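You operate a simulated robot arm through the tools that you are given. There is no shell and no other tool. Be economical: measure what you need, move in short steps, check, and stop when the job is done.

You are at the controls of a simulated two-armed robot. One attempt, no reset.

TASK
Fetch the small white thread cone and stand it on the blue card. Fetch the large green thread cone and stand it on the top shelf of the cone rack. Put the red felt pad on the blue table top away on the sewing table top. Put the orange wheel that says "9" from the blue table top on the bottom shelf of the cone rack and the orange wheel that says "4" on the black belt. Put the red warning sign on the top of the white bundles. Take the white job card from the sewing table top and put it on the shelf under the stacker table. Fetch the nut from the shelf under the sewing table and set it on the sewing table top. The order is free. Set down upright: small white thread cone, large green thread cone, red warning sign.

It is judged by the outcome, as a careful person would: the job done as asked, and still so three seconds after it is handed in. It fails if anything else is knocked over, pushed out of place, dropped, spilled or broken.

THE ROBOT
Two 7-joint arms with fingered hands on one trunk, on a base that drives. Base frame: it is fixed to the floor where the robot stands at the start and does not move with it; the origin is under the middle of the robot, x ahead of it, y to its left, z up; the surface under the hand at the start is at about z = 1150. Readings come in mm, degrees, newtons and seconds.
The left shoulder is at the start at [57, 158, 1244], the right one opposite. With the tool pointing down near the work surface each hand reaches from about 380 to 840 mm from the robot's upright axis, wherever it stands, measured 20 degrees to its own side. Places, roughly: black belt (54x20 cm) [-1900, 460, 960]; blue card [0, -3000, 750]; bottom shelf of the cone rack [600, -400, 400]; large green thread cone (9x9x15 cm) [500, -200, 400]; nut (3x4x2 cm) [-1100, -400, 400]; orange wheel [1250, -500, 750]; red felt pad (4x4x2 cm) [1100, -300, 900]; red warning sign [250, -1000, 500]; sewing table top [-1300, -700, 800]; shelf under the stacker table [-1900, 1100, 400]; small white thread cone (7x7x11 cm) [500, -200, 800]; top of the white bundles [4600, 500, 500]; top shelf of the cone rack [600, -400, 1200]; white job card [-1000, -750, 750]. Payload 4 kg a hand.
The TCP of each hand is the grasp point between the finger pads, 30 mm short of the fingertips. In the tool frame z runs along the fingers and y along their closing line. The gripper opens to 104 mm. The gripper's body begins 35 mm behind the TCP. The gripper is a hand of 4 fingers: y runs from the thumb to the fingers, the wrist lies at [-15, -104, -178] in the tool frame, and closing takes about 1.5 s.
Orientation is that of the tool frame in the base frame, as [roll, pitch, yaw] about the fixed x, y, z axes, in that order (R = Rz(yaw) Ry(pitch) Rx(roll)). With the fingers straight down and the wrist toward the robot, the tool's x, y and z point along [0, 1, 0], [1, 0, 0] and [0, 0, -1] of the base frame.

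THE INTERFACE
- The arms move only by the tool drive_tool. It takes "left_commands", "right_commands" or both (then of equal length, played together; a hand with none holds still); each is a list of rows, each a list of 7 numbers: the shift along the tool's x, y, z in units of 30 mm (1.0 is 30 mm), then the turn, a rotation vector about the tool's x, y, z in units of 4 degrees (1.0 is 4 degrees), then the finger opening in mm, from 0 to 104. In form: [[tx, ty, tz, ax, ay, az, gripper], ...]. A call has 1 to 10 rows; each row shifts and turns the commanded pose from where the row before left it, along the tool's axes as they then stand. A call with a number of a shift or a turn outside -1 to 1 is refused whole. A row lasts 0.2 s, in which the tool goes at most 50 mm and 8.6 degrees; a call with a longer step from one row to the next is refused whole, and so is a gripper value outside its range. Where a pose cannot be reached the arm comes as near as it can. A force on the tool above 40 N (or 10 N above the force at the start of the call, whichever is more), or a blocked arm, ends the call early, and 0.2 s more pass. The fingers move at their own pace (about 45 mm/s each) and stop on an object; they squeeze with about 27 N. The grip force told is the motor's: it shows also when the fingers shut on nothing. Time passes only in rows, and 0.2 s behind the last, so rows that do not move let the fingers close. It gives the time, the measured TCP pose, the force on the tool (base axes), the opening and the grip force at its end, in the units of the frame above (readings bear some noise), with the torque about the TCP (base axes, N m) and any sound that the robot's microphone picked up.
- Cameras (640 x 400 px; columns grow to the right, rows downward): "scene" is now at [131.5, -35.1, 1419.3]; the picture's right is [-0.38, -0.93, 0.01], its down [-0.53, 0.21, -0.82] and it looks along [0.76, -0.31, -0.57] (base axes); focal length 214 px, centre (320, 200). "left" rides on the left gripper at [-61, -92, -130] in its tool frame; the picture's right is [-0.81, -0.27, 0.52], its down [0.53, -0.71, 0.45] and it looks along [0.24, 0.64, 0.72] (tool axes); focal length 275 px, centre (320, 200). "right" rides on the right gripper at [61, -92, -130] in its tool frame; the picture's right is [-0.81, 0.27, -0.52], its down [-0.53, -0.71, 0.46] and it looks along [-0.24, 0.65, 0.72] (tool axes); focal length 275 px, centre (320, 200). There is no depth. A picture from a camera that has moved, and an enlarged one, comes with that camera's place and axes in the base frame and with its lens.
- grab_frame(camera): a new picture of that camera. No time passes.
- raise_lower(by): slides the trunk up (or, below 0, down) by that many mm; the arms and the scene camera ride with it, the base frame stays. It gives what a move gives, with no picture.
- steer(legs): drives the robot by 1 to 6 legs, each [ahead, turn to the left] in mm and degrees, along the robot's own axes; the way and the turn of a leg run together, so that a leg with both is an arc; at most 1500 mm and 180 degrees a leg. The arms and the cameras ride along, it lands a little off, and it stops where it bumps. It gives what a move gives.
- grasp_type(shape, hand): the hand has 4 fingers and takes this shape, open, in about a second: jaw (thumb against the fingers, like two jaws); tri (thumb and two fingers); tip (a fingertip pinch); poke (one finger out to press); point (the index stretched); flat (the hand flat); cup (the hand cupped); fist (a fist). The gripper value then closes the fingers along that shape, each until it touches; the sizes above hold for jaw. It gives what a move gives, with no picture.
- turn_head(pan, tilt): turns the head with the scene camera to pan (to the left, within 80 degrees either way) and tilt (down, from -29 to 69), counted from straight ahead of the robot. It gives what a move gives.
- zoom(camera, box): a new picture of the part [left, top, right, bottom] of that camera's present view, enlarged. No time passes.
- job_done(): hands the job in; it is judged then, once.

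Work in short steps. Places have to be worked out from the pictures, the camera data and where the tool is seen: move nearer, look again, correct. Check each grasp and each placing, and mend what went wrong. You have 483 turns and 246 pictures in all, those below and enlarged ones among them. Open the grippers and draw the arms clear of the work before you hand the job in, unless the task says otherwise; then end with one line.

The tools are called after "Emit:" as a command line: name --argument value ..., lists and objects as JSON in quotes. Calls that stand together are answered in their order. drive_tool: Moves the arms, as the interface text tells. Its arguments: {"type":"object","properties":{"left_commands":{"type":"array","items":{"type":"array","items":{"type":"number"}}},"right_commands":{"type":"array","items":{"type":"array","items":{"type":"number"}}}},"required":[]} The other tools are called the same way: raise_lower (by) slides the trunk up or down; grasp_type (shape, hand) gives the hand a shape; steer (legs) drives the base; turn_head (pan, tilt) turns the head that bears the scene camera; grab_frame (camera) takes a picture; zoom (camera, box) takes an enlarged picture of a part of a camera's view; job_done () hands the job in.

At the start:

```text
time: 0.0
left_tcp_pos: [450.4, -54.3, 1382.2]
left_tool_rot: [-179.9, 0.1, 90.3]
left_contact_force: [1.1, 0.3, -0.2]
left_moment: [0.0, 0.02, -0.01]
left_width: 103.5
left_gripper_force: 0.0
left_shape: jaw
right_tcp_pos: [450.5, -413.4, 1370.8]
right_tool_rot: [-179.9, 0.1, 90.1]
right_contact_force: [0.4, 0.0, -0.4]
right_moment: [0.03, 0.01, 0.01]
right_width: 103.6
right_gripper_force: 0.0
right_shape: jaw
trunk travel left (down, up): [-450.0, 57.0]
robot x, y, heading: [2.9, -1.5, -0.2]
head pan, tilt: [-22.0, 33.8]
```

scene: 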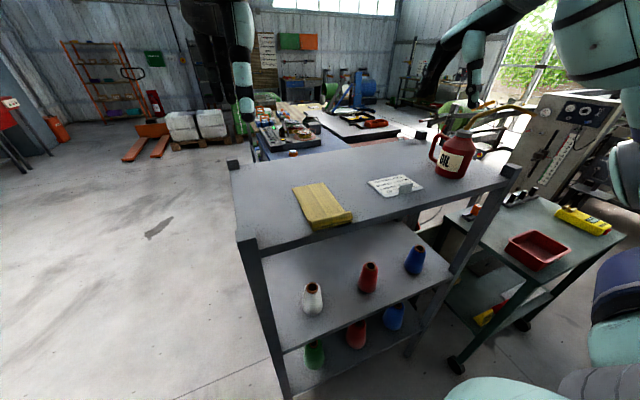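
right: 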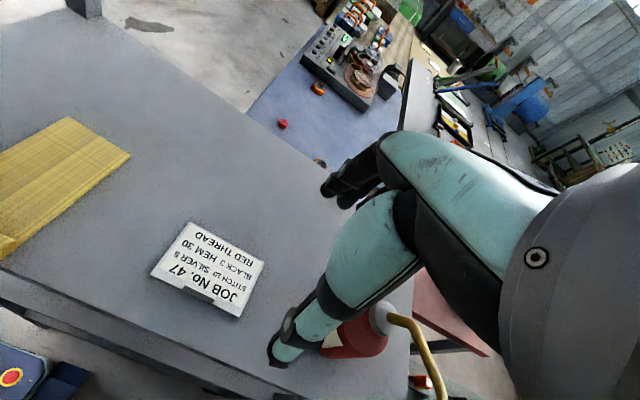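
left: 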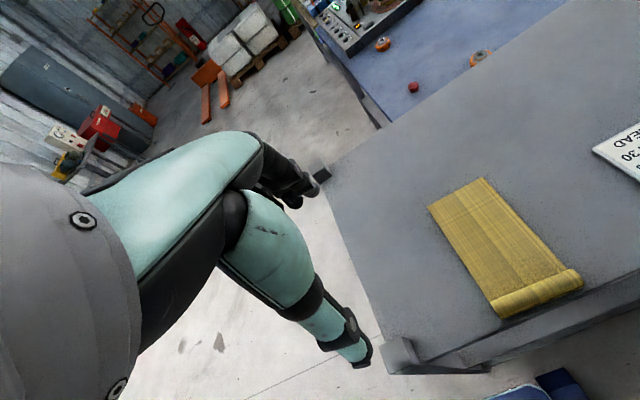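

I start by looking round: head to the right first, to see the trolley and the card table.

Emit:
turn_head --pan -75 --tilt 25

Emit:
grab_frame --camera "scene"

Emit:
turn_head --pan 70 --tilt 25

Emit:
grab_frame --camera "scene"

```text
time: 1.2
left_tcp_pos: [435.0, -52.9, 1388.2]
left_tool_rot: [179.3, -0.2, 90.2]
left_contact_force: [-0.1, 0.9, 0.4]
left_moment: [-0.02, 0.02, -0.02]
left_width: 103.8
left_gripper_force: 0.1
left_shape: jaw
right_tcp_pos: [435.3, -413.5, 1374.2]
right_tool_rot: [179.4, 0.1, 90.1]
right_contact_force: [-0.1, -0.9, 0.7]
right_moment: [-0.01, 0.02, 0.03]
right_width: 103.9
right_gripper_force: 0.1
right_shape: jaw
trunk travel left (down, up): [-450.0, 57.0]
robot x, y, heading: [-4.4, 1.8, 0.1]
head pan, tilt: [-75.0, 25.0]
```

```text
242 pictures are left
camera scene: at [74.4, -90.8, 1434.0], right [-0.97, -0.26, 0.01], down [-0.12, 0.41, -0.9], along [0.23, -0.88, -0.43], focal length 214 px, centre (320, 200)
```

scene: 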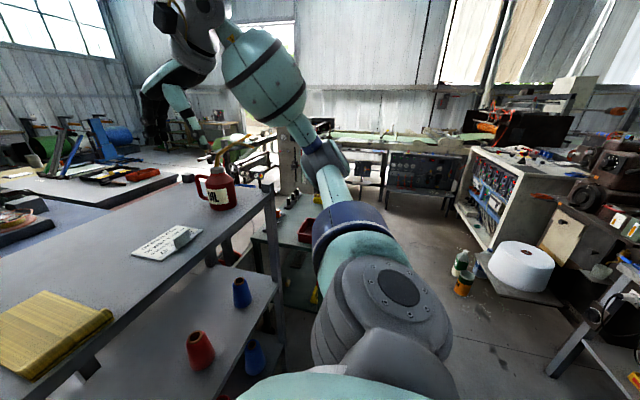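

```text
time: 3.5
left_tcp_pos: [433.3, -52.9, 1387.4]
left_tool_rot: [179.3, -0.1, 90.2]
left_contact_force: [0.2, -0.3, 0.7]
left_moment: [0.0, 0.02, -0.02]
left_width: 103.6
left_gripper_force: 0.1
left_shape: jaw
right_tcp_pos: [433.7, -413.9, 1375.6]
right_tool_rot: [179.4, 0.1, 90.1]
right_contact_force: [0.2, -0.4, 0.2]
right_moment: [0.05, 0.0, 0.02]
right_width: 103.6
right_gripper_force: 0.1
right_shape: jaw
trunk travel left (down, up): [-450.0, 57.0]
robot x, y, heading: [1.3, -2.6, -0.1]
head pan, tilt: [70.0, 25.0]
```

```text
241 pictures are left
camera scene: at [81.0, 84.8, 1434.0], right [0.94, -0.34, -0.01], down [-0.16, -0.4, -0.9], along [0.3, 0.85, -0.43], focal length 214 px, centre (320, 200)
```

scene: 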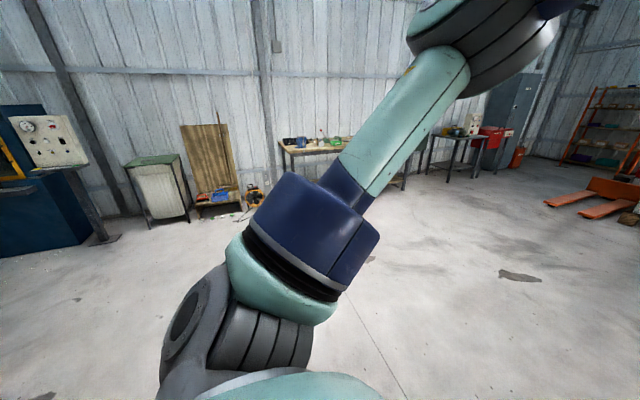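

The rack's front edge is near x≈420, y from -7 to -693. I back off so I can swing the hands to a forward-pointing posture with trunk clearance.

Emit:
steer --legs '[[-450, 0]]'

Emit:
turn_head --pan -5 --tilt 40

Emit:
drive_tool --left_commands '[[0, 1, 1, -1, 1, 1, 104], [0, 1, 1, -1, 1, 1, 104], [0, 1, 1, -1, 1, 1, 104], [0, 1, 1, -1, 1, 1, 104], [0, 0, 0, -1, 1, 1, 104], [0, 0, 0, -1, 1, 1, 104], [0, 0, 0, -1, 1, 1, 104], [0, 0, 0, -1, 1, 1, 104], [0, 0, 0, -1, 1, 1, 104]]' --right_commands '[[0, 1, 1, -1, -1, -1, 104], [0, 1, 1, -1, -1, -1, 104], [0, 1, 1, -1, -1, -1, 104], [0, 1, 1, -1, -1, -1, 104], [0, 0, 0, -1, -1, -1, 104], [0, 0, 0, -1, -1, -1, 104], [0, 0, 0, -1, -1, -1, 104], [0, 0, 0, -1, -1, -1, 104], [0, 0, 0, -1, -1, -1, 104]]'

Emit:
grab_frame --camera "scene"

```text
time: 6.4
left_tcp_pos: [-20.8, -51.9, 1386.2]
left_tool_rot: [179.4, 0.0, 90.1]
left_contact_force: [0.6, 0.4, 0.1]
left_moment: [0.01, 0.03, -0.02]
left_width: 104.0
left_gripper_force: 0.0
left_shape: jaw
right_tcp_pos: [-20.4, -413.4, 1375.6]
right_tool_rot: [179.4, 0.0, 90.0]
right_contact_force: [0.7, -0.5, 0.4]
right_moment: [0.01, 0.02, -0.02]
right_width: 103.9
right_gripper_force: 0.1
right_shape: jaw
trunk travel left (down, up): [-450.0, 57.0]
robot x, y, heading: [-453.8, -1.9, 0.1]
head pan, tilt: [70.0, 25.0]
```

```text
time: 7.8
left_tcp_pos: [-41.1, -52.3, 1391.9]
left_tool_rot: [178.5, -0.1, 90.0]
left_contact_force: [-0.2, 1.2, 0.3]
left_moment: [0.0, -0.02, 0.0]
left_width: 104.2
left_gripper_force: 0.1
left_shape: jaw
right_tcp_pos: [-40.1, -413.4, 1381.5]
right_tool_rot: [178.6, 0.2, 90.0]
right_contact_force: [-0.8, 0.0, 0.1]
right_moment: [0.03, -0.01, 0.0]
right_width: 103.9
right_gripper_force: 0.1
right_shape: jaw
trunk travel left (down, up): [-450.0, 57.0]
robot x, y, heading: [-457.3, -1.0, -0.0]
head pan, tilt: [-5.0, 40.0]
```

```text
time: 9.8
left_tcp_pos: [93.3, -55.1, 1289.5]
left_tool_rot: [150.8, -44.5, 64.0]
left_contact_force: [-0.3, -0.6, 0.2]
left_moment: [0.02, 0.0, 0.01]
left_width: 104.2
left_gripper_force: 0.1
left_shape: jaw
right_tcp_pos: [108.7, -380.7, 1271.6]
right_tool_rot: [150.6, 44.4, 115.9]
right_contact_force: [0.3, -0.1, -0.8]
right_moment: [0.05, -0.03, 0.03]
right_width: 104.2
right_gripper_force: 0.0
right_shape: jaw
right hand out of reach, approached as far as the arm can: row 6, 7, 8, 9
trunk travel left (down, up): [-450.0, 57.0]
robot x, y, heading: [-457.0, 0.6, 0.1]
head pan, tilt: [-5.0, 40.0]
```

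```text
240 pictures are left
camera scene: at [-323.9, -10.7, 1410.0], right [-0.09, -1.0, 0.0], down [-0.65, 0.06, -0.76], along [0.76, -0.07, -0.65], focal length 214 px, centre (320, 200)
```

scene: 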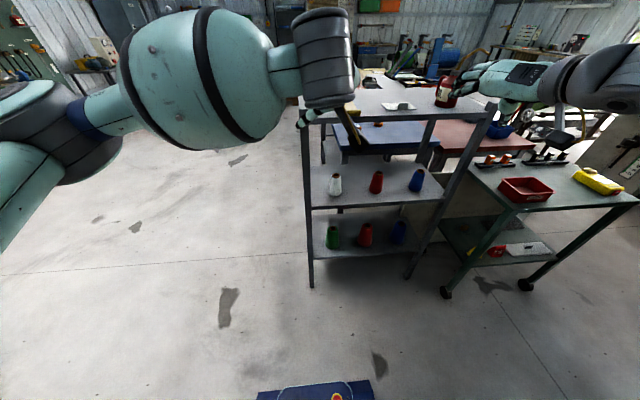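

Nice view of the rack: shelves at about z≈370, 740, 1160, green cone near (455,-160), white cone near (490,-160). I finish turning the left hand to point forward.

Emit:
drive_tool --left_commands '[[0, 0, 0, -1, 1, 1, 104], [0, 0, 0, -1, 1, 1, 104], [0, 0, 0, -1, 1, 1, 104], [0, 0, 0, -1, 1, 1, 104], [0, 0, 0, -1, 1, 1, 104], [0, 0, 0, -1, 1, 1, 104], [0, 0, 0, -1, 1, 1, 104], [0, 0, 0, -1, 1, 1, 104], [0, 0, 0, 0, 0, 0, 104]]'

Emit:
raise_lower --by -440

Emit:
grab_frame --camera "scene"

Emit:
grab_frame --camera "left"

```text
time: 11.8
left_tcp_pos: [95.2, -54.6, 1289.1]
left_tool_rot: [81.7, -88.7, 99.7]
left_contact_force: [-0.6, -0.7, -0.4]
left_moment: [0.03, 0.0, -0.01]
left_width: 104.0
left_gripper_force: 0.1
left_shape: jaw
right_tcp_pos: [108.1, -379.1, 1270.8]
right_tool_rot: [150.7, 44.3, 116.1]
right_contact_force: [0.0, -0.1, 0.6]
right_moment: [0.01, -0.03, -0.01]
right_width: 104.1
right_gripper_force: 0.0
right_shape: jaw
trunk travel left (down, up): [-450.0, 57.0]
robot x, y, heading: [-456.3, 1.4, 0.1]
head pan, tilt: [-5.0, 40.0]
```

```text
refused: -440 is not a number from -400 to 400
```

```text
239 pictures are left
camera scene: at [-322.7, -9.5, 1409.9], right [-0.09, -1.0, 0.0], down [-0.65, 0.06, -0.76], along [0.75, -0.07, -0.65], focal length 214 px, centre (320, 200)
```

scene: 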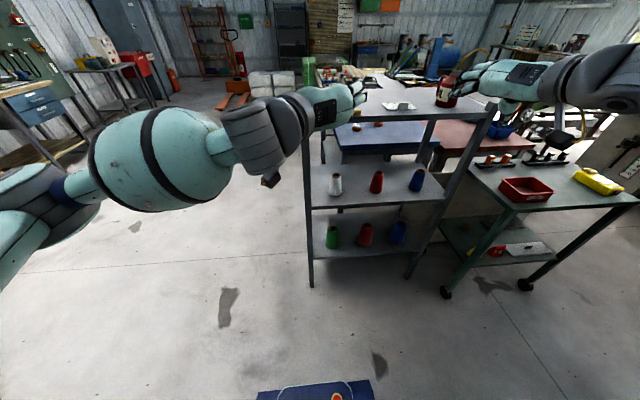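

```text
238 pictures are left
camera left: at [-38.6, 33.3, 1226.1], right [0.51, 0.27, -0.81], down [0.44, 0.74, 0.52], along [0.74, -0.62, 0.26], focal length 275 px, centre (320, 200)
```

left: 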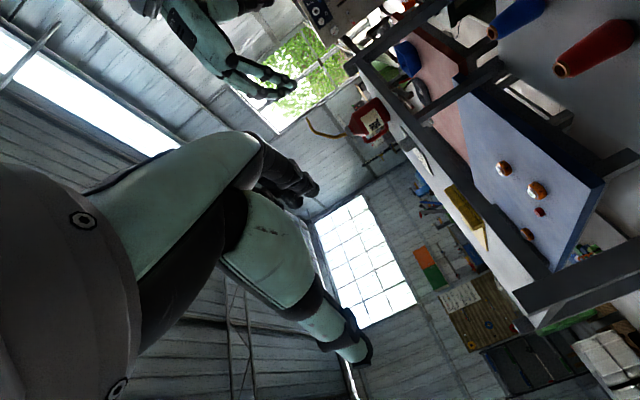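

The left hand now points ahead. I undo the right hand's turn to keep it close, and lower the trunk.

Emit:
drive_tool --right_commands '[[0, 0, 0, 1, 1, 1, 104], [0, 0, 0, 1, 1, 1, 104], [0, 0, 0, 1, 1, 1, 104], [0, 0, 0, 1, 1, 1, 104], [0, 0, 0, 1, 1, 1, 104], [0, -1, 0, 1, 1, 1, 104], [0, -1, 0, 1, 1, 1, 104], [0, -1, 0, 1, 1, 1, 104], [0, -1, 0, 1, 1, 1, 104]]' --left_commands '[[-1, 0.4, 0, 0, 0, 0, 104], [-1, 0.4, 0, 0, 0, 0, 104], [-1, 0.4, 0, 0, 0, 0, 104], [-1, 0.4, 0, 0, 0, 0, 104], [-1, 0.4, 0.5, 0, 0, 0, 104], [-1, 0.4, 0.5, 0, 0, 0, 104], [-1, 0.4, 0.5, 0, 0, 0, 104], [-1, 0.4, 0.5, 0, 0, 0, 104], [-1, 0, 0.5, 0, 0, 0, 104]]'

Emit:
raise_lower --by -400

Emit:
grab_frame --camera "scene"

Emit:
grab_frame --camera "left"

```text
time: 13.8
left_tcp_pos: [169.7, -155.7, 1018.4]
left_tool_rot: [79.9, -88.8, 101.6]
left_contact_force: [0.1, -0.1, -0.3]
left_moment: [-0.01, -0.03, 0.0]
left_width: 103.8
left_gripper_force: 0.0
left_shape: jaw
right_tcp_pos: [-10.5, -404.3, 1249.2]
right_tool_rot: [178.7, 0.2, 90.0]
right_contact_force: [-0.7, 0.0, 0.1]
right_moment: [0.01, 0.0, -0.02]
right_width: 103.9
right_gripper_force: 0.2
right_shape: jaw
trunk travel left (down, up): [-450.0, 57.0]
robot x, y, heading: [-453.3, 1.1, 0.1]
head pan, tilt: [-5.0, 40.0]
```

```text
time: 17.7
left_tcp_pos: [170.7, -154.5, 618.4]
left_tool_rot: [79.1, -88.8, 102.4]
left_contact_force: [1.5, -0.5, 0.0]
left_moment: [0.02, -0.01, -0.04]
left_width: 103.8
left_gripper_force: 0.0
left_shape: jaw
right_tcp_pos: [-11.2, -404.8, 849.1]
right_tool_rot: [178.6, 0.1, 90.1]
right_contact_force: [0.2, -0.1, 0.3]
right_moment: [0.02, -0.01, 0.04]
right_width: 103.9
right_gripper_force: 0.1
right_shape: jaw
trunk travel left (down, up): [-50.0, 457.0]
robot x, y, heading: [-456.4, -3.0, 0.2]
head pan, tilt: [-5.0, 40.0]
```

```text
237 pictures are left
camera scene: at [-328.5, -9.1, 1008.7], right [-0.09, -1.0, 0.0], down [-0.65, 0.06, -0.76], along [0.75, -0.07, -0.65], focal length 214 px, centre (320, 200)
```

scene: 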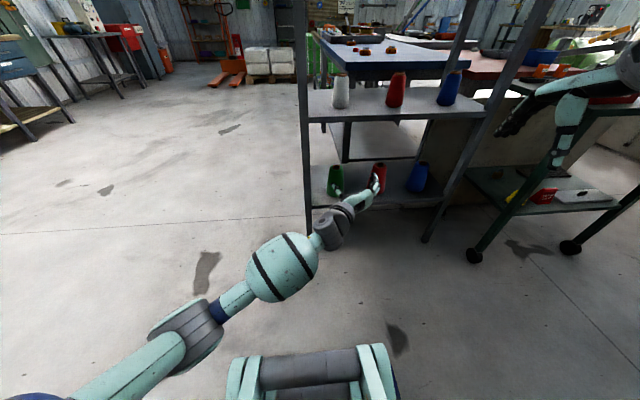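

```text
236 pictures are left
camera left: at [37.4, -67.4, 555.5], right [0.51, 0.27, -0.81], down [0.44, 0.74, 0.52], along [0.74, -0.62, 0.26], focal length 275 px, centre (320, 200)
```

left: 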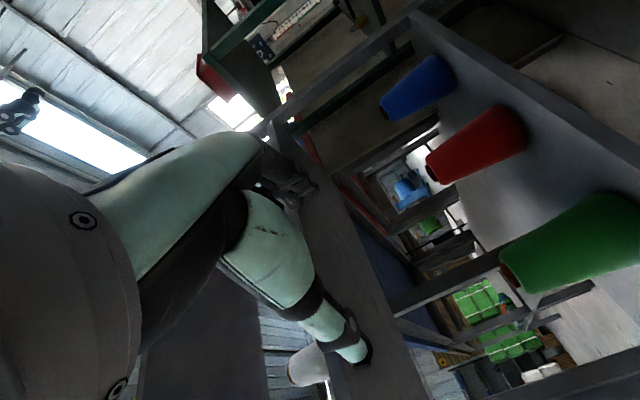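

Triangulating, the green cone's axis is about (472,-145), shelf z≈355, top ≈505. I lower the left hand to z≈430 and drive partway.

Emit:
drive_tool --left_commands '[[-0.9, -0.05, 0, 0, 0, 0, 104], [-0.9, -0.05, 0, 0, 0, 0, 104], [-0.9, -0.05, 0, 0, 0, 0, 104], [-0.9, -0.05, 0, 0, 0, 0, 104], [-0.9, -0.05, 0, 0, 0, 0, 104], [-0.9, -0.05, 0, 0, 0, 0, 104], [-0.9, -0.05, 0, 0, 0, 0, 104]]'

Emit:
steer --legs '[[170, 0]]'

Emit:
grab_frame --camera "scene"

Emit:
grab_frame --camera "left"

```text
time: 18.7
left_tcp_pos: [224.0, -47.4, 521.0]
left_tool_rot: [-48.7, -79.6, -125.1]
left_contact_force: [0.6, -0.3, -0.4]
left_moment: [-0.04, 0.03, -0.02]
left_width: 104.1
left_gripper_force: 0.0
left_shape: jaw
right_tcp_pos: [-22.3, -404.6, 854.5]
right_tool_rot: [177.8, 0.3, 90.0]
right_contact_force: [-0.3, 0.7, 0.2]
right_moment: [0.01, -0.05, 0.0]
right_width: 104.1
right_gripper_force: 0.0
right_shape: jaw
trunk travel left (down, up): [-50.0, 457.0]
robot x, y, heading: [-456.1, -1.6, 0.1]
head pan, tilt: [-5.0, 40.0]
stopped in row 5 (left hand): the arm was blocked; the commanded pose is now the measured one
```

```text
time: 20.2
left_tcp_pos: [395.0, -45.2, 517.6]
left_tool_rot: [-49.9, -79.7, -123.6]
left_contact_force: [0.7, 0.5, -0.3]
left_moment: [-0.01, -0.03, -0.04]
left_width: 104.1
left_gripper_force: 0.0
left_shape: jaw
right_tcp_pos: [151.1, -403.6, 853.2]
right_tool_rot: [178.1, 0.2, 90.1]
right_contact_force: [0.4, -0.9, -0.3]
right_moment: [0.0, -0.01, -0.03]
right_width: 103.9
right_gripper_force: 0.2
right_shape: jaw
trunk travel left (down, up): [-50.0, 457.0]
robot x, y, heading: [-287.4, -1.7, 0.3]
head pan, tilt: [-5.0, 40.0]
```

```text
235 pictures are left
camera scene: at [-157.1, -9.0, 1008.4], right [-0.09, -1.0, 0.0], down [-0.65, 0.06, -0.76], along [0.75, -0.07, -0.65], focal length 214 px, centre (320, 200)
```

scene: 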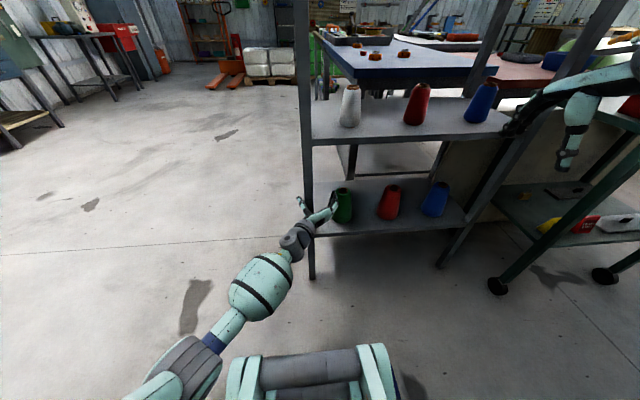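

```text
234 pictures are left
camera left: at [260.5, 41.5, 456.6], right [0.56, 0.45, -0.7], down [0.31, 0.67, 0.67], along [0.77, -0.6, 0.23], focal length 275 px, centre (320, 200)
```

left: 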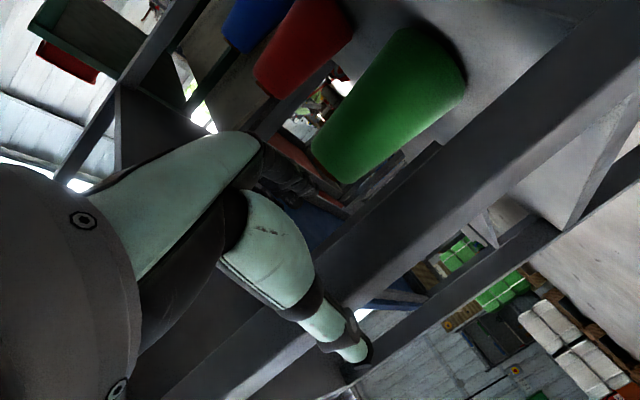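

The arm ran into its limit there and shifted left. I back away and shift the base about 270 mm right so the cone lies on the left hand's side.

Emit:
steer --legs '[[-400, 0], [0, -90], [280, 0], [0, 90]]'

Emit:
grab_frame --camera "scene"

```text
time: 24.5
left_tcp_pos: [-18.1, -266.7, 503.5]
left_tool_rot: [-58.2, -75.1, -136.0]
left_contact_force: [-0.3, -0.7, -0.3]
left_moment: [-0.01, 0.05, 0.07]
left_width: 103.8
left_gripper_force: 0.1
left_shape: jaw
right_tcp_pos: [-418.3, -546.8, 855.7]
right_tool_rot: [177.8, 0.5, 67.4]
right_contact_force: [1.5, -1.0, -0.2]
right_moment: [0.03, 0.12, 0.02]
right_width: 104.0
right_gripper_force: 0.1
right_shape: jaw
trunk travel left (down, up): [-50.0, 457.0]
robot x, y, heading: [-660.5, -2.4, -17.4]
head pan, tilt: [-5.0, 40.0]
stopped in leg 2: the robot was blocked; the commanded pose is now the measured one
```

```text
233 pictures are left
camera scene: at [-533.4, -53.4, 1007.6], right [-0.38, -0.92, 0.0], down [-0.61, 0.25, -0.75], along [0.69, -0.29, -0.66], focal length 214 px, centre (320, 200)
```

scene: 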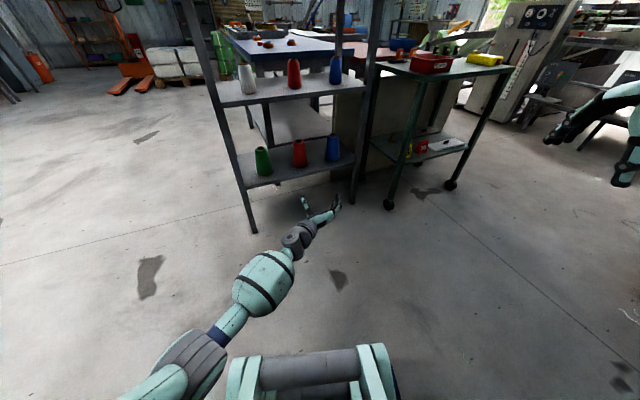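

Something blocked the turn; I look to the right.

Emit:
turn_head --pan -80 --tilt 35

Emit:
grab_frame --camera "scene"

```text
time: 26.0
left_tcp_pos: [-29.7, -263.7, 510.0]
left_tool_rot: [-55.3, -74.7, -138.9]
left_contact_force: [0.2, 0.7, -0.7]
left_moment: [0.0, 0.02, 0.01]
left_width: 103.7
left_gripper_force: 0.1
left_shape: jaw
right_tcp_pos: [-433.1, -542.0, 862.4]
right_tool_rot: [176.6, 0.2, 67.4]
right_contact_force: [0.1, -0.3, 0.9]
right_moment: [0.01, 0.01, 0.02]
right_width: 104.0
right_gripper_force: 0.0
right_shape: jaw
trunk travel left (down, up): [-50.0, 457.0]
robot x, y, heading: [-657.3, -2.2, -17.8]
head pan, tilt: [-80.0, 35.0]
```

```text
232 pictures are left
camera scene: at [-629.6, -105.6, 1017.1], right [-0.99, 0.13, 0.01], down [0.07, 0.57, -0.82], along [-0.11, -0.81, -0.58], focal length 214 px, centre (320, 200)
```

scene: 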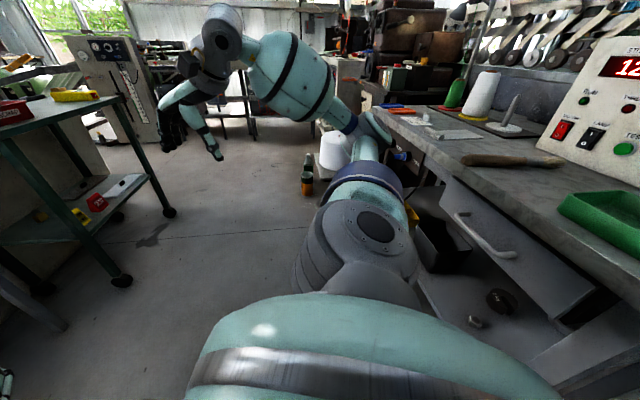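

The right elbow met the sewing table edge (x≈-1000). I turn back, go forward for room, and then sidestep.

Emit:
steer --legs '[[0, 17.8], [270, 0], [0, -60], [320, 0], [0, 60]]'

Emit:
turn_head --pan 20 --tilt 40

Emit:
grab_frame --camera "scene"

```text
time: 26.9
left_tcp_pos: [-31.4, -235.0, 523.8]
left_tool_rot: [-50.8, -73.9, -141.0]
left_contact_force: [-1.3, 0.3, 0.6]
left_moment: [0.02, -0.02, 0.05]
left_width: 103.9
left_gripper_force: 0.0
left_shape: jaw
right_tcp_pos: [-434.5, -526.7, 873.0]
right_tool_rot: [175.1, 0.1, 69.4]
right_contact_force: [-0.6, -0.2, -1.0]
right_moment: [0.0, -0.03, 0.0]
right_width: 103.9
right_gripper_force: 0.1
right_shape: jaw
trunk travel left (down, up): [-50.0, 457.0]
robot x, y, heading: [-655.9, -2.3, -15.8]
head pan, tilt: [-80.0, 35.0]
stopped in leg 1: the robot was blocked; the commanded pose is now the measured one
```

```text
time: 28.7
left_tcp_pos: [-31.3, -238.0, 522.8]
left_tool_rot: [-51.6, -74.0, -140.2]
left_contact_force: [0.1, 0.2, -0.5]
left_moment: [0.01, -0.02, -0.01]
left_width: 103.7
left_gripper_force: 0.1
left_shape: jaw
right_tcp_pos: [-430.6, -526.9, 871.9]
right_tool_rot: [175.3, 0.2, 69.5]
right_contact_force: [-0.2, -0.2, 0.3]
right_moment: [-0.01, 0.02, 0.03]
right_width: 104.0
right_gripper_force: 0.1
right_shape: jaw
trunk travel left (down, up): [-50.0, 457.0]
robot x, y, heading: [-659.1, -4.6, -15.8]
head pan, tilt: [20.0, 40.0]
```

```text
231 pictures are left
camera scene: at [-532.6, -10.4, 1008.7], right [0.08, -1.0, 0.0], down [-0.65, -0.05, -0.76], along [0.76, 0.06, -0.65], focal length 214 px, centre (320, 200)
```

scene: 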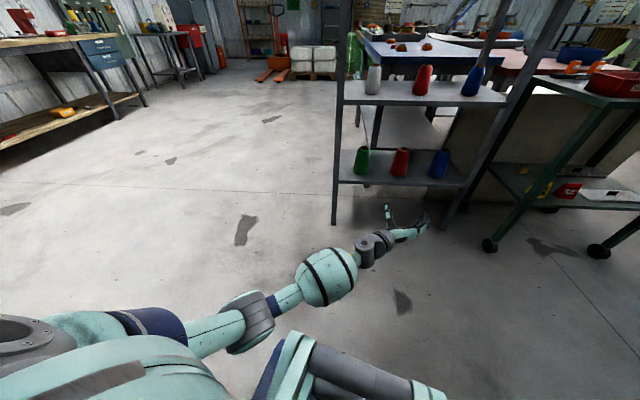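

Blocked by the base's rear presumably; drive straight ahead first, then turn.

Emit:
steer --legs '[[250, 0]]'

```text
time: 30.5
left_tcp_pos: [210.8, -303.6, 521.6]
left_tool_rot: [-51.6, -74.0, -140.2]
left_contact_force: [0.5, -0.1, 0.1]
left_moment: [0.01, -0.02, 0.01]
left_width: 104.1
left_gripper_force: 0.1
left_shape: jaw
right_tcp_pos: [-189.6, -595.1, 870.2]
right_tool_rot: [175.3, 0.2, 69.6]
right_contact_force: [0.1, -0.7, 0.0]
right_moment: [0.0, 0.01, 0.02]
right_width: 104.1
right_gripper_force: 0.0
right_shape: jaw
trunk travel left (down, up): [-50.0, 457.0]
robot x, y, heading: [-419.1, -69.0, -15.5]
head pan, tilt: [20.0, 40.0]
```

Now the sidestep.

Emit:
steer --legs '[[0, -60], [230, 0], [0, 75.5]]'

Emit:
grab_frame --camera "scene"

```text
time: 39.4
left_tcp_pos: [294.8, -355.0, 528.6]
left_tool_rot: [-49.2, -73.6, -127.4]
left_contact_force: [-0.8, 0.3, -0.7]
left_moment: [0.0, -0.02, 0.01]
left_width: 103.8
left_gripper_force: 0.1
left_shape: jaw
right_tcp_pos: [-21.1, -740.6, 876.1]
right_tool_rot: [174.6, 0.1, 84.7]
right_contact_force: [0.9, 0.6, 0.2]
right_moment: [0.01, 0.0, 0.02]
right_width: 103.8
right_gripper_force: 0.1
right_shape: jaw
trunk travel left (down, up): [-50.0, 457.0]
robot x, y, heading: [-365.5, -303.9, -0.3]
head pan, tilt: [20.0, 40.0]
```

```text
230 pictures are left
camera scene: at [-243.9, -276.6, 1008.7], right [0.33, -0.94, 0.0], down [-0.62, -0.21, -0.76], along [0.71, 0.26, -0.65], focal length 214 px, centre (320, 200)
```

scene: 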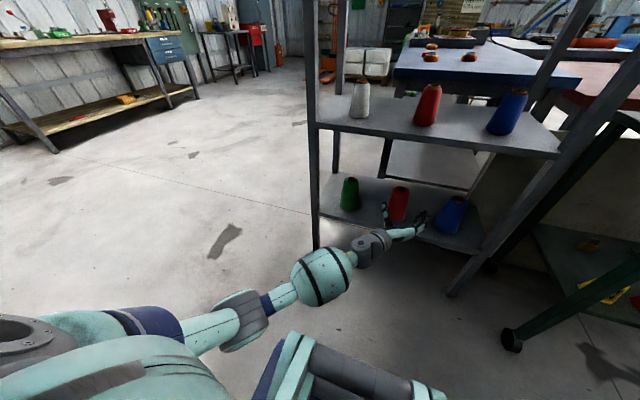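

I level the left hand (with a ~25° downward pitch to ease the wrist) and move it left in front of the green cone.

Emit:
drive_tool --left_commands '[[0, -0.78, -0.22, -0.09, -0.98, -0.34, 104], [0, -0.78, -0.22, -0.09, -0.98, -0.34, 104], [0, -0.78, -0.22, -0.09, -0.98, -0.34, 104], [0, -0.78, -0.22, -0.09, -0.98, -0.34, 104], [0, -0.78, -0.22, -0.09, -0.98, -0.34, 104], [0, -0.78, -0.22, -0.09, -0.98, -0.34, 104], [0, -0.78, -0.22, -0.09, -0.98, -0.34, 104], [0, -0.78, -0.22, -0.09, -0.98, -0.34, 104], [0, -0.78, -0.22, -0.09, -0.98, -0.34, 104]]'

Emit:
grab_frame --camera "left"

```text
time: 41.4
left_tcp_pos: [219.4, -149.5, 567.7]
left_tool_rot: [179.6, -65.8, 3.1]
left_contact_force: [0.2, 0.1, -0.8]
left_moment: [-0.02, 0.01, -0.01]
left_width: 103.9
left_gripper_force: 0.1
left_shape: jaw
right_tcp_pos: [-31.4, -740.5, 880.8]
right_tool_rot: [173.8, 0.3, 84.7]
right_contact_force: [0.0, -0.4, 0.2]
right_moment: [-0.01, 0.0, -0.02]
right_width: 104.0
right_gripper_force: 0.1
right_shape: jaw
trunk travel left (down, up): [-50.0, 457.0]
robot x, y, heading: [-367.3, -300.5, -0.4]
head pan, tilt: [20.0, 40.0]
```

```text
229 pictures are left
camera left: at [70.6, -65.3, 565.5], right [0.13, 0.28, -0.95], down [0.6, 0.74, 0.3], along [0.79, -0.61, -0.07], focal length 275 px, centre (320, 200)
```

left: 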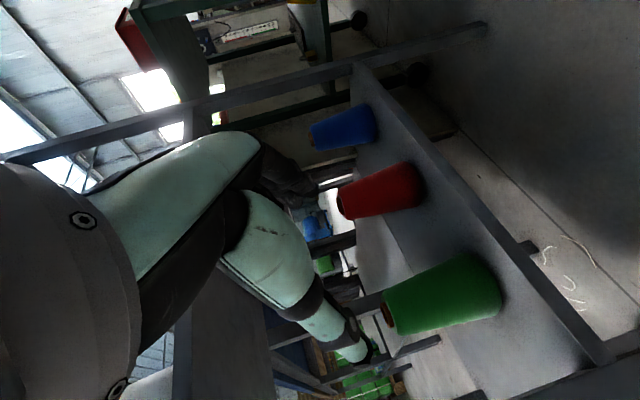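

Cone confirmed at (471,-149), top z≈500. I lower straight down to z≈425, still in front of the rack.

Emit:
drive_tool --left_commands '[[-0.72, 0, 0.323, 0, 0, 0, 104], [-0.72, 0, 0.323, 0, 0, 0, 104], [-0.72, 0, 0.323, 0, 0, 0, 104], [-0.72, 0, 0.323, 0, 0, 0, 104], [-0.72, 0, 0.323, 0, 0, 0, 104], [-0.72, 0, 0.323, 0, 0, 0, 104], [0, 0, 0, 0, 0, 0, 104]]'

```text
time: 43.0
left_tcp_pos: [220.0, -150.4, 425.9]
left_tool_rot: [180.0, -66.0, 2.8]
left_contact_force: [0.0, -0.5, 0.0]
left_moment: [0.04, -0.02, -0.01]
left_width: 103.9
left_gripper_force: 0.1
left_shape: jaw
right_tcp_pos: [-32.2, -739.1, 879.4]
right_tool_rot: [173.9, 0.2, 84.8]
right_contact_force: [0.2, -0.4, 0.0]
right_moment: [-0.01, -0.01, -0.01]
right_width: 104.0
right_gripper_force: 0.1
right_shape: jaw
trunk travel left (down, up): [-50.0, 457.0]
robot x, y, heading: [-367.6, -300.5, -0.4]
head pan, tilt: [20.0, 40.0]
```

I lift the right hand away from the trolley and then drive the left hand partway to the cone.

Emit:
drive_tool --right_commands '[[0.8, 0, -1, 0, 0, 0, 104], [0.8, 0, -1, 0, 0, 0, 104], [0.8, 0, -1, 0, 0, 0, 104], [0.8, 0, -1, 0, 0, 0, 104], [0.8, 0, -1, 0, 0, 0, 104]]'

Emit:
steer --legs '[[160, 0]]'

Emit:
grab_frame --camera "left"

Emit:
grab_frame --camera "scene"

```text
time: 44.2
left_tcp_pos: [219.5, -151.0, 423.9]
left_tool_rot: [-179.9, -66.0, 2.8]
left_contact_force: [0.3, -0.8, 0.8]
left_moment: [0.02, 0.0, 0.01]
left_width: 103.9
left_gripper_force: 0.1
left_shape: jaw
right_tcp_pos: [-38.5, -618.5, 1028.1]
right_tool_rot: [173.9, 0.1, 84.7]
right_contact_force: [0.5, 0.4, -0.8]
right_moment: [0.02, 0.05, -0.02]
right_width: 103.9
right_gripper_force: 0.0
right_shape: jaw
trunk travel left (down, up): [-50.0, 457.0]
robot x, y, heading: [-368.5, -300.3, -0.5]
head pan, tilt: [20.0, 40.0]
```

```text
time: 45.7
left_tcp_pos: [382.1, -152.0, 423.7]
left_tool_rot: [-179.8, -66.0, 2.5]
left_contact_force: [0.0, -0.6, 0.5]
left_moment: [0.01, -0.02, -0.02]
left_width: 104.2
left_gripper_force: 0.1
left_shape: jaw
right_tcp_pos: [125.0, -620.5, 1026.2]
right_tool_rot: [174.1, 0.1, 84.6]
right_contact_force: [-0.1, 0.1, -0.3]
right_moment: [0.01, 0.02, 0.02]
right_width: 104.2
right_gripper_force: 0.1
right_shape: jaw
trunk travel left (down, up): [-50.0, 457.0]
robot x, y, heading: [-203.1, -302.2, -0.4]
head pan, tilt: [20.0, 40.0]
```

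```text
228 pictures are left
camera left: at [234.4, -67.0, 421.8], right [0.13, 0.28, -0.95], down [0.6, 0.74, 0.3], along [0.79, -0.61, -0.07], focal length 275 px, centre (320, 200)
```

left: 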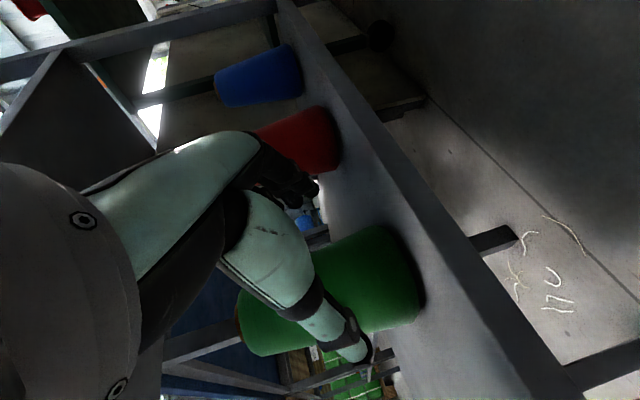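

```text
227 pictures are left
camera scene: at [-79.6, -278.0, 1008.4], right [0.33, -0.94, -0.01], down [-0.62, -0.21, -0.76], along [0.71, 0.26, -0.65], focal length 214 px, centre (320, 200)
```

scene: 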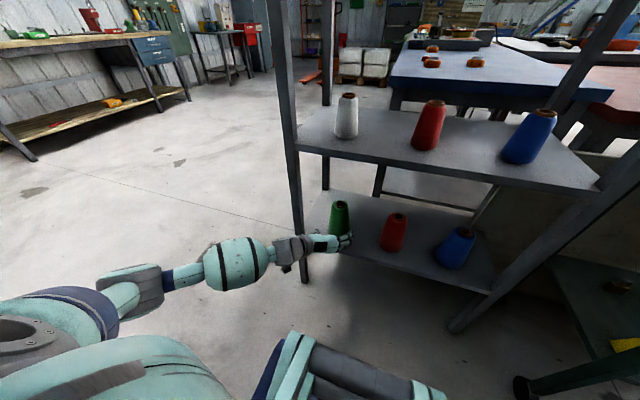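

Aligned; I drive the last 85 mm and close.

Emit:
steer --legs '[[85, 0]]'

Emit:
grab_frame --camera "left"

```text
time: 46.8
left_tcp_pos: [463.7, -153.5, 430.9]
left_tool_rot: [-179.9, -66.6, 2.6]
left_contact_force: [-0.4, -1.1, 0.6]
left_moment: [0.01, 0.02, -0.02]
left_width: 103.7
left_gripper_force: 0.0
left_shape: jaw
right_tcp_pos: [200.5, -621.9, 1030.3]
right_tool_rot: [173.2, 0.2, 84.6]
right_contact_force: [-0.1, -0.5, 0.3]
right_moment: [0.02, -0.01, -0.01]
right_width: 104.0
right_gripper_force: 0.0
right_shape: jaw
trunk travel left (down, up): [-50.0, 457.0]
robot x, y, heading: [-117.4, -306.4, -0.2]
head pan, tilt: [20.0, 40.0]
```

```text
226 pictures are left
camera left: at [315.3, -67.3, 427.3], right [0.14, 0.28, -0.95], down [0.59, 0.74, 0.31], along [0.79, -0.61, -0.06], focal length 275 px, centre (320, 200)
```

left: 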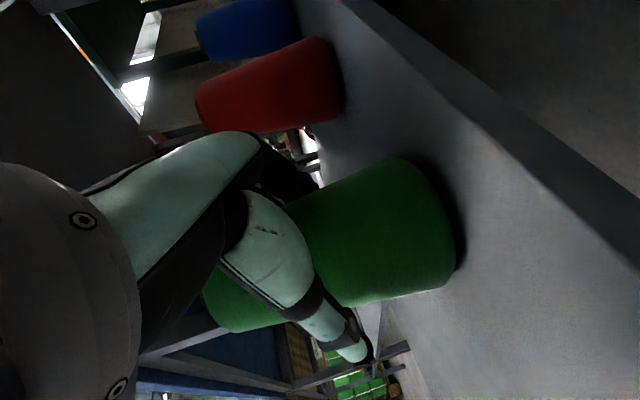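

Emit:
drive_tool --left_commands '[[0, -0.15, 0, 0, 0, 0, 90], [0, 0, 0, 0, 0, 0, 60], [0, 0, 0, 0, 0, 0, 40], [0, 0, 0, 0, 0, 0, 40], [0, 0, 0, 0, 0, 0, 40], [0, 0, 0, 0, 0, 0, 40], [0, 0, 0, 0, 0, 0, 40], [0, 0, 0, 0, 0, 0, 40]]'

Emit:
grab_frame --camera "left"

```text
time: 48.6
left_tcp_pos: [461.9, -149.3, 433.2]
left_tool_rot: [-179.8, -66.8, 2.7]
left_contact_force: [1.0, -3.1, 4.1]
left_moment: [-0.08, 0.0, -0.06]
left_width: 64.7
left_gripper_force: 27.0
left_shape: jaw
right_tcp_pos: [195.4, -622.6, 1031.4]
right_tool_rot: [173.1, 0.1, 84.7]
right_contact_force: [0.2, 0.0, -0.6]
right_moment: [0.01, -0.03, 0.01]
right_width: 103.8
right_gripper_force: 0.1
right_shape: jaw
trunk travel left (down, up): [-50.0, 457.0]
robot x, y, heading: [-117.1, -305.4, -0.4]
head pan, tilt: [20.0, 40.0]
```

```text
225 pictures are left
camera left: at [314.2, -63.2, 428.7], right [0.14, 0.28, -0.95], down [0.59, 0.74, 0.31], along [0.79, -0.61, -0.06], focal length 275 px, centre (320, 200)
```

left: 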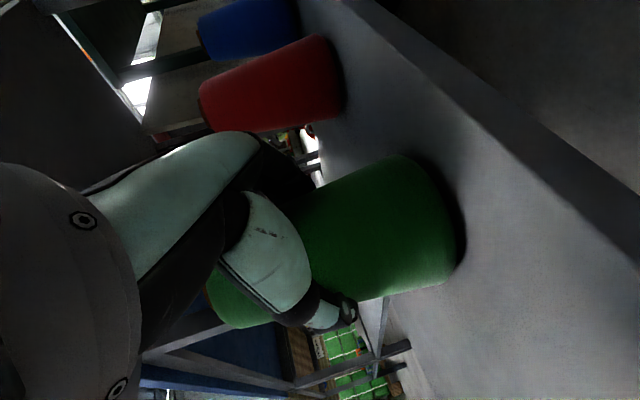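

Gripped at 64.7 mm. I lift by 40 with the trunk and check.

Emit:
raise_lower --by 40

Emit:
grab_frame --camera "left"

```text
time: 49.4
left_tcp_pos: [462.3, -148.0, 470.7]
left_tool_rot: [-179.8, -66.6, 2.6]
left_contact_force: [0.5, -0.3, -7.8]
left_moment: [0.03, 0.11, 0.01]
left_width: 64.6
left_gripper_force: 27.2
left_shape: jaw
right_tcp_pos: [196.8, -621.3, 1071.6]
right_tool_rot: [173.1, 0.0, 84.7]
right_contact_force: [0.3, -0.1, 0.7]
right_moment: [0.04, -0.03, -0.02]
right_width: 104.0
right_gripper_force: 0.0
right_shape: jaw
trunk travel left (down, up): [-90.0, 417.0]
robot x, y, heading: [-121.0, -305.6, -0.4]
head pan, tilt: [20.0, 40.0]
```

```text
224 pictures are left
camera left: at [314.1, -62.8, 467.4], right [0.14, 0.28, -0.95], down [0.59, 0.74, 0.31], along [0.79, -0.61, -0.06], focal length 275 px, centre (320, 200)
```

left: 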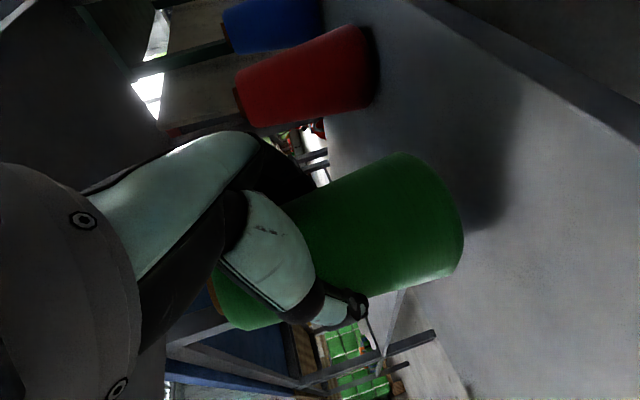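

It's held well (≈8 N). I back out of the rack, then raise.

Emit:
steer --legs '[[-230, 0]]'

Emit:
raise_lower --by 400

```text
time: 51.2
left_tcp_pos: [232.2, -146.1, 473.5]
left_tool_rot: [180.0, -66.9, 2.9]
left_contact_force: [-0.7, 1.1, -8.5]
left_moment: [0.02, 0.15, -0.03]
left_width: 64.5
left_gripper_force: 27.1
left_shape: jaw
right_tcp_pos: [-34.4, -619.4, 1072.1]
right_tool_rot: [173.0, 0.1, 84.6]
right_contact_force: [-0.4, 0.3, 0.0]
right_moment: [-0.02, -0.01, 0.02]
right_width: 104.2
right_gripper_force: 0.2
right_shape: jaw
trunk travel left (down, up): [-90.0, 417.0]
robot x, y, heading: [-348.6, -303.4, -0.5]
head pan, tilt: [20.0, 40.0]
```

```text
time: 55.0
left_tcp_pos: [229.2, -146.1, 880.5]
left_tool_rot: [-179.9, -67.4, 2.7]
left_contact_force: [-0.1, -0.4, -9.0]
left_moment: [0.02, 0.13, -0.01]
left_width: 64.4
left_gripper_force: 26.9
left_shape: jaw
right_tcp_pos: [-43.6, -616.6, 1476.5]
right_tool_rot: [171.9, -0.4, 85.1]
right_contact_force: [-0.3, -0.4, -0.2]
right_moment: [-0.04, -0.02, -0.01]
right_width: 103.8
right_gripper_force: 0.0
right_shape: jaw
trunk travel left (down, up): [-490.0, 17.0]
robot x, y, heading: [-347.1, -301.4, -0.6]
head pan, tilt: [20.0, 40.0]
```

Now raise the left arm ~400 mm, shifting slightly left.

Emit:
drive_tool --left_commands '[[0.9, -0.12, -0.38, 0, 0, 0, 40], [0.9, -0.12, -0.38, 0, 0, 0, 40], [0.9, -0.12, -0.38, 0, 0, 0, 40], [0.9, -0.12, -0.38, 0, 0, 0, 40], [0.9, -0.12, -0.38, 0, 0, 0, 40], [0.9, -0.12, -0.38, 0, 0, 0, 40], [0.9, -0.12, -0.38, 0, 0, 0, 40]]'

Emit:
drive_tool --left_commands '[[0.9, -0.12, -0.38, 0, 0, 0, 40], [0.9, -0.12, -0.38, 0, 0, 0, 40], [0.9, -0.12, -0.38, 0, 0, 0, 40], [0.9, -0.12, -0.38, 0, 0, 0, 40], [0.9, -0.12, -0.38, 0, 0, 0, 40], [0.9, -0.12, -0.38, 0, 0, 0, 40], [0.9, -0.12, -0.38, 0, 0, 0, 40]]'

Emit:
turn_head --pan 10 --tilt 30

Emit:
grab_frame --camera "scene"

Emit:
grab_frame --camera "left"

```text
time: 56.6
left_tcp_pos: [225.0, -121.9, 1086.1]
left_tool_rot: [-179.9, -67.4, 2.5]
left_contact_force: [-0.8, 0.3, -8.2]
left_moment: [0.01, 0.17, -0.02]
left_width: 64.4
left_gripper_force: 27.0
left_shape: jaw
right_tcp_pos: [-43.9, -618.0, 1477.8]
right_tool_rot: [171.9, -0.3, 85.2]
right_contact_force: [-0.5, -0.8, 0.0]
right_moment: [0.01, -0.01, 0.0]
right_width: 104.0
right_gripper_force: 0.0
right_shape: jaw
trunk travel left (down, up): [-490.0, 17.0]
robot x, y, heading: [-348.3, -302.4, -0.3]
head pan, tilt: [20.0, 40.0]
```

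```text
time: 58.2
left_tcp_pos: [223.0, -96.5, 1290.6]
left_tool_rot: [179.8, -67.4, 2.8]
left_contact_force: [0.8, 0.2, -8.0]
left_moment: [0.03, 0.16, 0.0]
left_width: 64.3
left_gripper_force: 27.4
left_shape: jaw
right_tcp_pos: [-43.1, -617.3, 1477.6]
right_tool_rot: [171.9, -0.5, 85.2]
right_contact_force: [-0.2, -0.7, -0.1]
right_moment: [0.0, 0.0, 0.0]
right_width: 103.9
right_gripper_force: 0.1
right_shape: jaw
trunk travel left (down, up): [-490.0, 17.0]
robot x, y, heading: [-344.0, -305.3, -0.3]
head pan, tilt: [20.0, 40.0]
```

```text
time: 58.9
left_tcp_pos: [222.7, -97.0, 1290.4]
left_tool_rot: [179.9, -67.4, 2.8]
left_contact_force: [0.4, -0.8, -7.9]
left_moment: [0.02, 0.15, 0.0]
left_width: 64.2
left_gripper_force: 27.1
left_shape: jaw
right_tcp_pos: [-43.2, -617.8, 1476.4]
right_tool_rot: [171.9, -0.4, 85.2]
right_contact_force: [-0.3, 0.3, 0.0]
right_moment: [0.01, 0.02, -0.03]
right_width: 104.2
right_gripper_force: 0.0
right_shape: jaw
trunk travel left (down, up): [-490.0, 17.0]
robot x, y, heading: [-350.3, -302.8, -0.6]
head pan, tilt: [10.0, 30.0]
```

```text
223 pictures are left
camera scene: at [-208.7, -290.0, 1464.8], right [0.17, -0.99, 0.0], down [-0.51, -0.08, -0.86], along [0.85, 0.14, -0.51], focal length 214 px, centre (320, 200)
```

scene: 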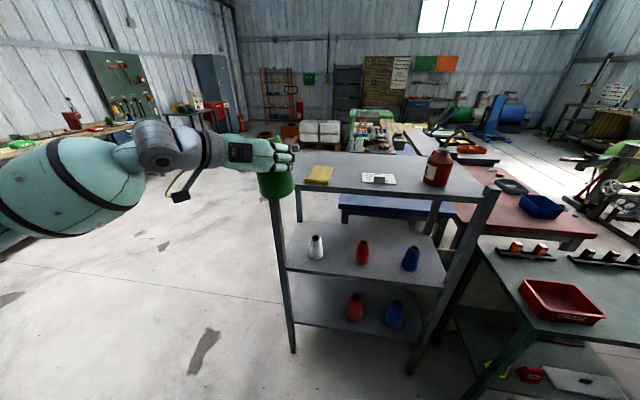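

```text
222 pictures are left
camera left: at [74.4, -11.5, 1283.9], right [0.15, 0.28, -0.95], down [0.59, 0.74, 0.32], along [0.79, -0.61, -0.05], focal length 275 px, centre (320, 200)
```

left: 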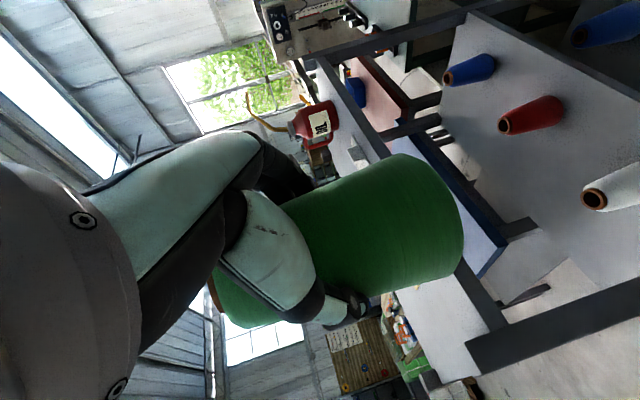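

Cone bottom is about z≈1211, top shelf ≈1150. I drive forward 345 mm with the hand shifted slightly left, aiming at (568,-78), left of the yellow cloth.

Emit:
drive_tool --left_commands '[[0, -0.3, 0, 0, 0, 0, 40], [0, -0.3, 0, 0, 0, 0, 40]]'

Emit:
steer --legs '[[345, 0]]'

Emit:
turn_head --pan 20 --tilt 40

Emit:
grab_frame --camera "scene"

Emit:
grab_frame --camera "left"

```text
time: 59.5
left_tcp_pos: [221.3, -77.2, 1289.3]
left_tool_rot: [-179.8, -67.4, 2.6]
left_contact_force: [-0.5, 0.3, -9.8]
left_moment: [0.04, 0.16, -0.04]
left_width: 64.4
left_gripper_force: 26.9
left_shape: jaw
right_tcp_pos: [-43.5, -615.9, 1478.3]
right_tool_rot: [171.8, -0.4, 85.2]
right_contact_force: [-0.1, -0.1, 0.0]
right_moment: [-0.02, 0.03, 0.01]
right_width: 104.0
right_gripper_force: 0.0
right_shape: jaw
trunk travel left (down, up): [-490.0, 17.0]
robot x, y, heading: [-348.4, -302.6, -0.5]
head pan, tilt: [10.0, 30.0]
```

```text
time: 61.9
left_tcp_pos: [567.5, -86.1, 1290.1]
left_tool_rot: [-179.7, -67.5, 2.0]
left_contact_force: [-0.2, 0.1, -9.6]
left_moment: [0.02, 0.18, -0.03]
left_width: 64.4
left_gripper_force: 26.3
left_shape: jaw
right_tcp_pos: [297.0, -623.2, 1478.5]
right_tool_rot: [171.6, -0.5, 84.7]
right_contact_force: [-0.1, -0.5, -0.6]
right_moment: [0.01, 0.01, 0.01]
right_width: 104.1
right_gripper_force: 0.0
right_shape: jaw
trunk travel left (down, up): [-490.0, 17.0]
robot x, y, heading: [-3.3, -307.5, -0.8]
head pan, tilt: [10.0, 30.0]
```

```text
time: 62.6
left_tcp_pos: [555.9, -86.8, 1295.3]
left_tool_rot: [179.9, -68.0, 2.3]
left_contact_force: [-0.1, 0.0, -9.0]
left_moment: [0.03, 0.16, -0.01]
left_width: 64.0
left_gripper_force: 26.9
left_shape: jaw
right_tcp_pos: [284.1, -619.1, 1481.9]
right_tool_rot: [170.5, -1.4, 85.4]
right_contact_force: [0.4, 0.2, 0.9]
right_moment: [0.02, 0.03, -0.03]
right_width: 104.2
right_gripper_force: 0.1
right_shape: jaw
trunk travel left (down, up): [-490.0, 17.0]
robot x, y, heading: [-6.4, -307.0, -1.0]
head pan, tilt: [20.0, 40.0]
```

```text
221 pictures are left
camera scene: at [129.3, -281.5, 1449.5], right [0.33, -0.95, -0.01], down [-0.62, -0.21, -0.76], along [0.71, 0.25, -0.65], focal length 214 px, centre (320, 200)
```

scene: 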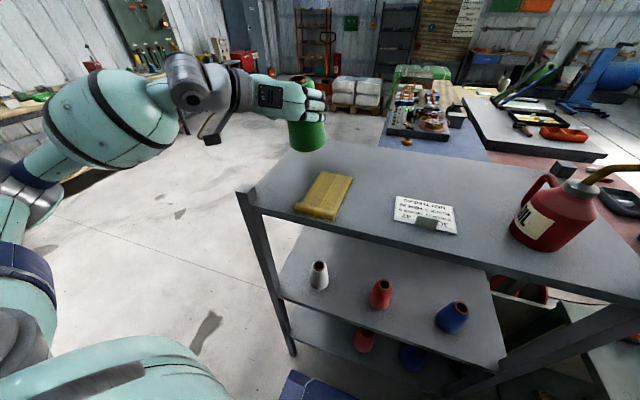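

```text
220 pictures are left
camera left: at [407.6, 0.1, 1287.8], right [0.16, 0.28, -0.95], down [0.59, 0.74, 0.32], along [0.79, -0.61, -0.05], focal length 275 px, centre (320, 200)
```

left: 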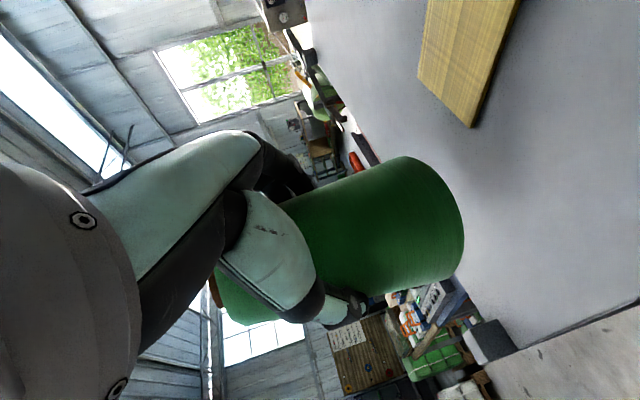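

I nudge left and forward away from the cloth, then lower by trunk.

Emit:
drive_tool --left_commands '[[0.25, -0.27, 0.62, 0, 0, 0, 40], [0.25, -0.27, 0.62, 0, 0, 0, 40], [0, 0, 0, 0, 0, 0, 40]]'

Emit:
raise_lower --by -50

Emit:
grab_frame --camera "left"

```text
time: 63.4
left_tcp_pos: [591.8, -67.7, 1297.5]
left_tool_rot: [-179.9, -68.1, 2.2]
left_contact_force: [-1.3, -0.6, -8.3]
left_moment: [0.04, 0.12, -0.02]
left_width: 64.1
left_gripper_force: 27.3
left_shape: jaw
right_tcp_pos: [282.0, -619.2, 1481.7]
right_tool_rot: [170.3, -1.4, 85.5]
right_contact_force: [0.1, -0.3, 0.5]
right_moment: [0.02, -0.02, 0.01]
right_width: 104.2
right_gripper_force: 0.2
right_shape: jaw
trunk travel left (down, up): [-490.0, 17.0]
robot x, y, heading: [-3.6, -307.8, -0.8]
head pan, tilt: [20.0, 40.0]
```

```text
time: 64.3
left_tcp_pos: [593.1, -67.6, 1247.3]
left_tool_rot: [-179.9, -68.1, 2.2]
left_contact_force: [0.9, 0.5, -8.8]
left_moment: [0.04, 0.17, 0.06]
left_width: 63.9
left_gripper_force: 27.0
left_shape: jaw
right_tcp_pos: [283.7, -619.7, 1433.2]
right_tool_rot: [170.5, -1.2, 85.4]
right_contact_force: [0.8, -0.1, 0.3]
right_moment: [0.02, 0.01, -0.04]
right_width: 104.0
right_gripper_force: 0.0
right_shape: jaw
trunk travel left (down, up): [-440.0, 67.0]
robot x, y, heading: [-4.0, -308.0, -1.0]
head pan, tilt: [20.0, 40.0]
```

```text
219 pictures are left
camera left: at [444.9, 18.6, 1239.9], right [0.17, 0.28, -0.94], down [0.59, 0.74, 0.32], along [0.79, -0.61, -0.04], focal length 275 px, centre (320, 200)
```

left: 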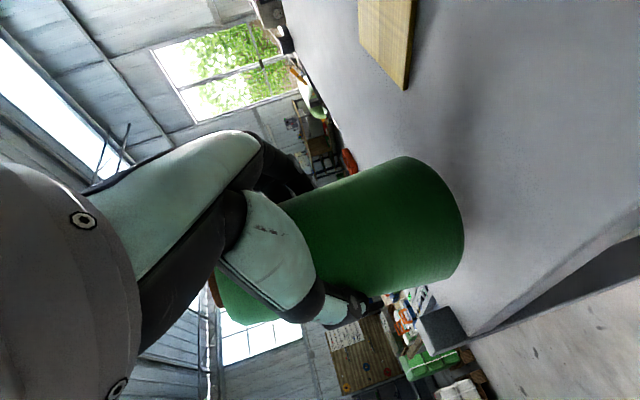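

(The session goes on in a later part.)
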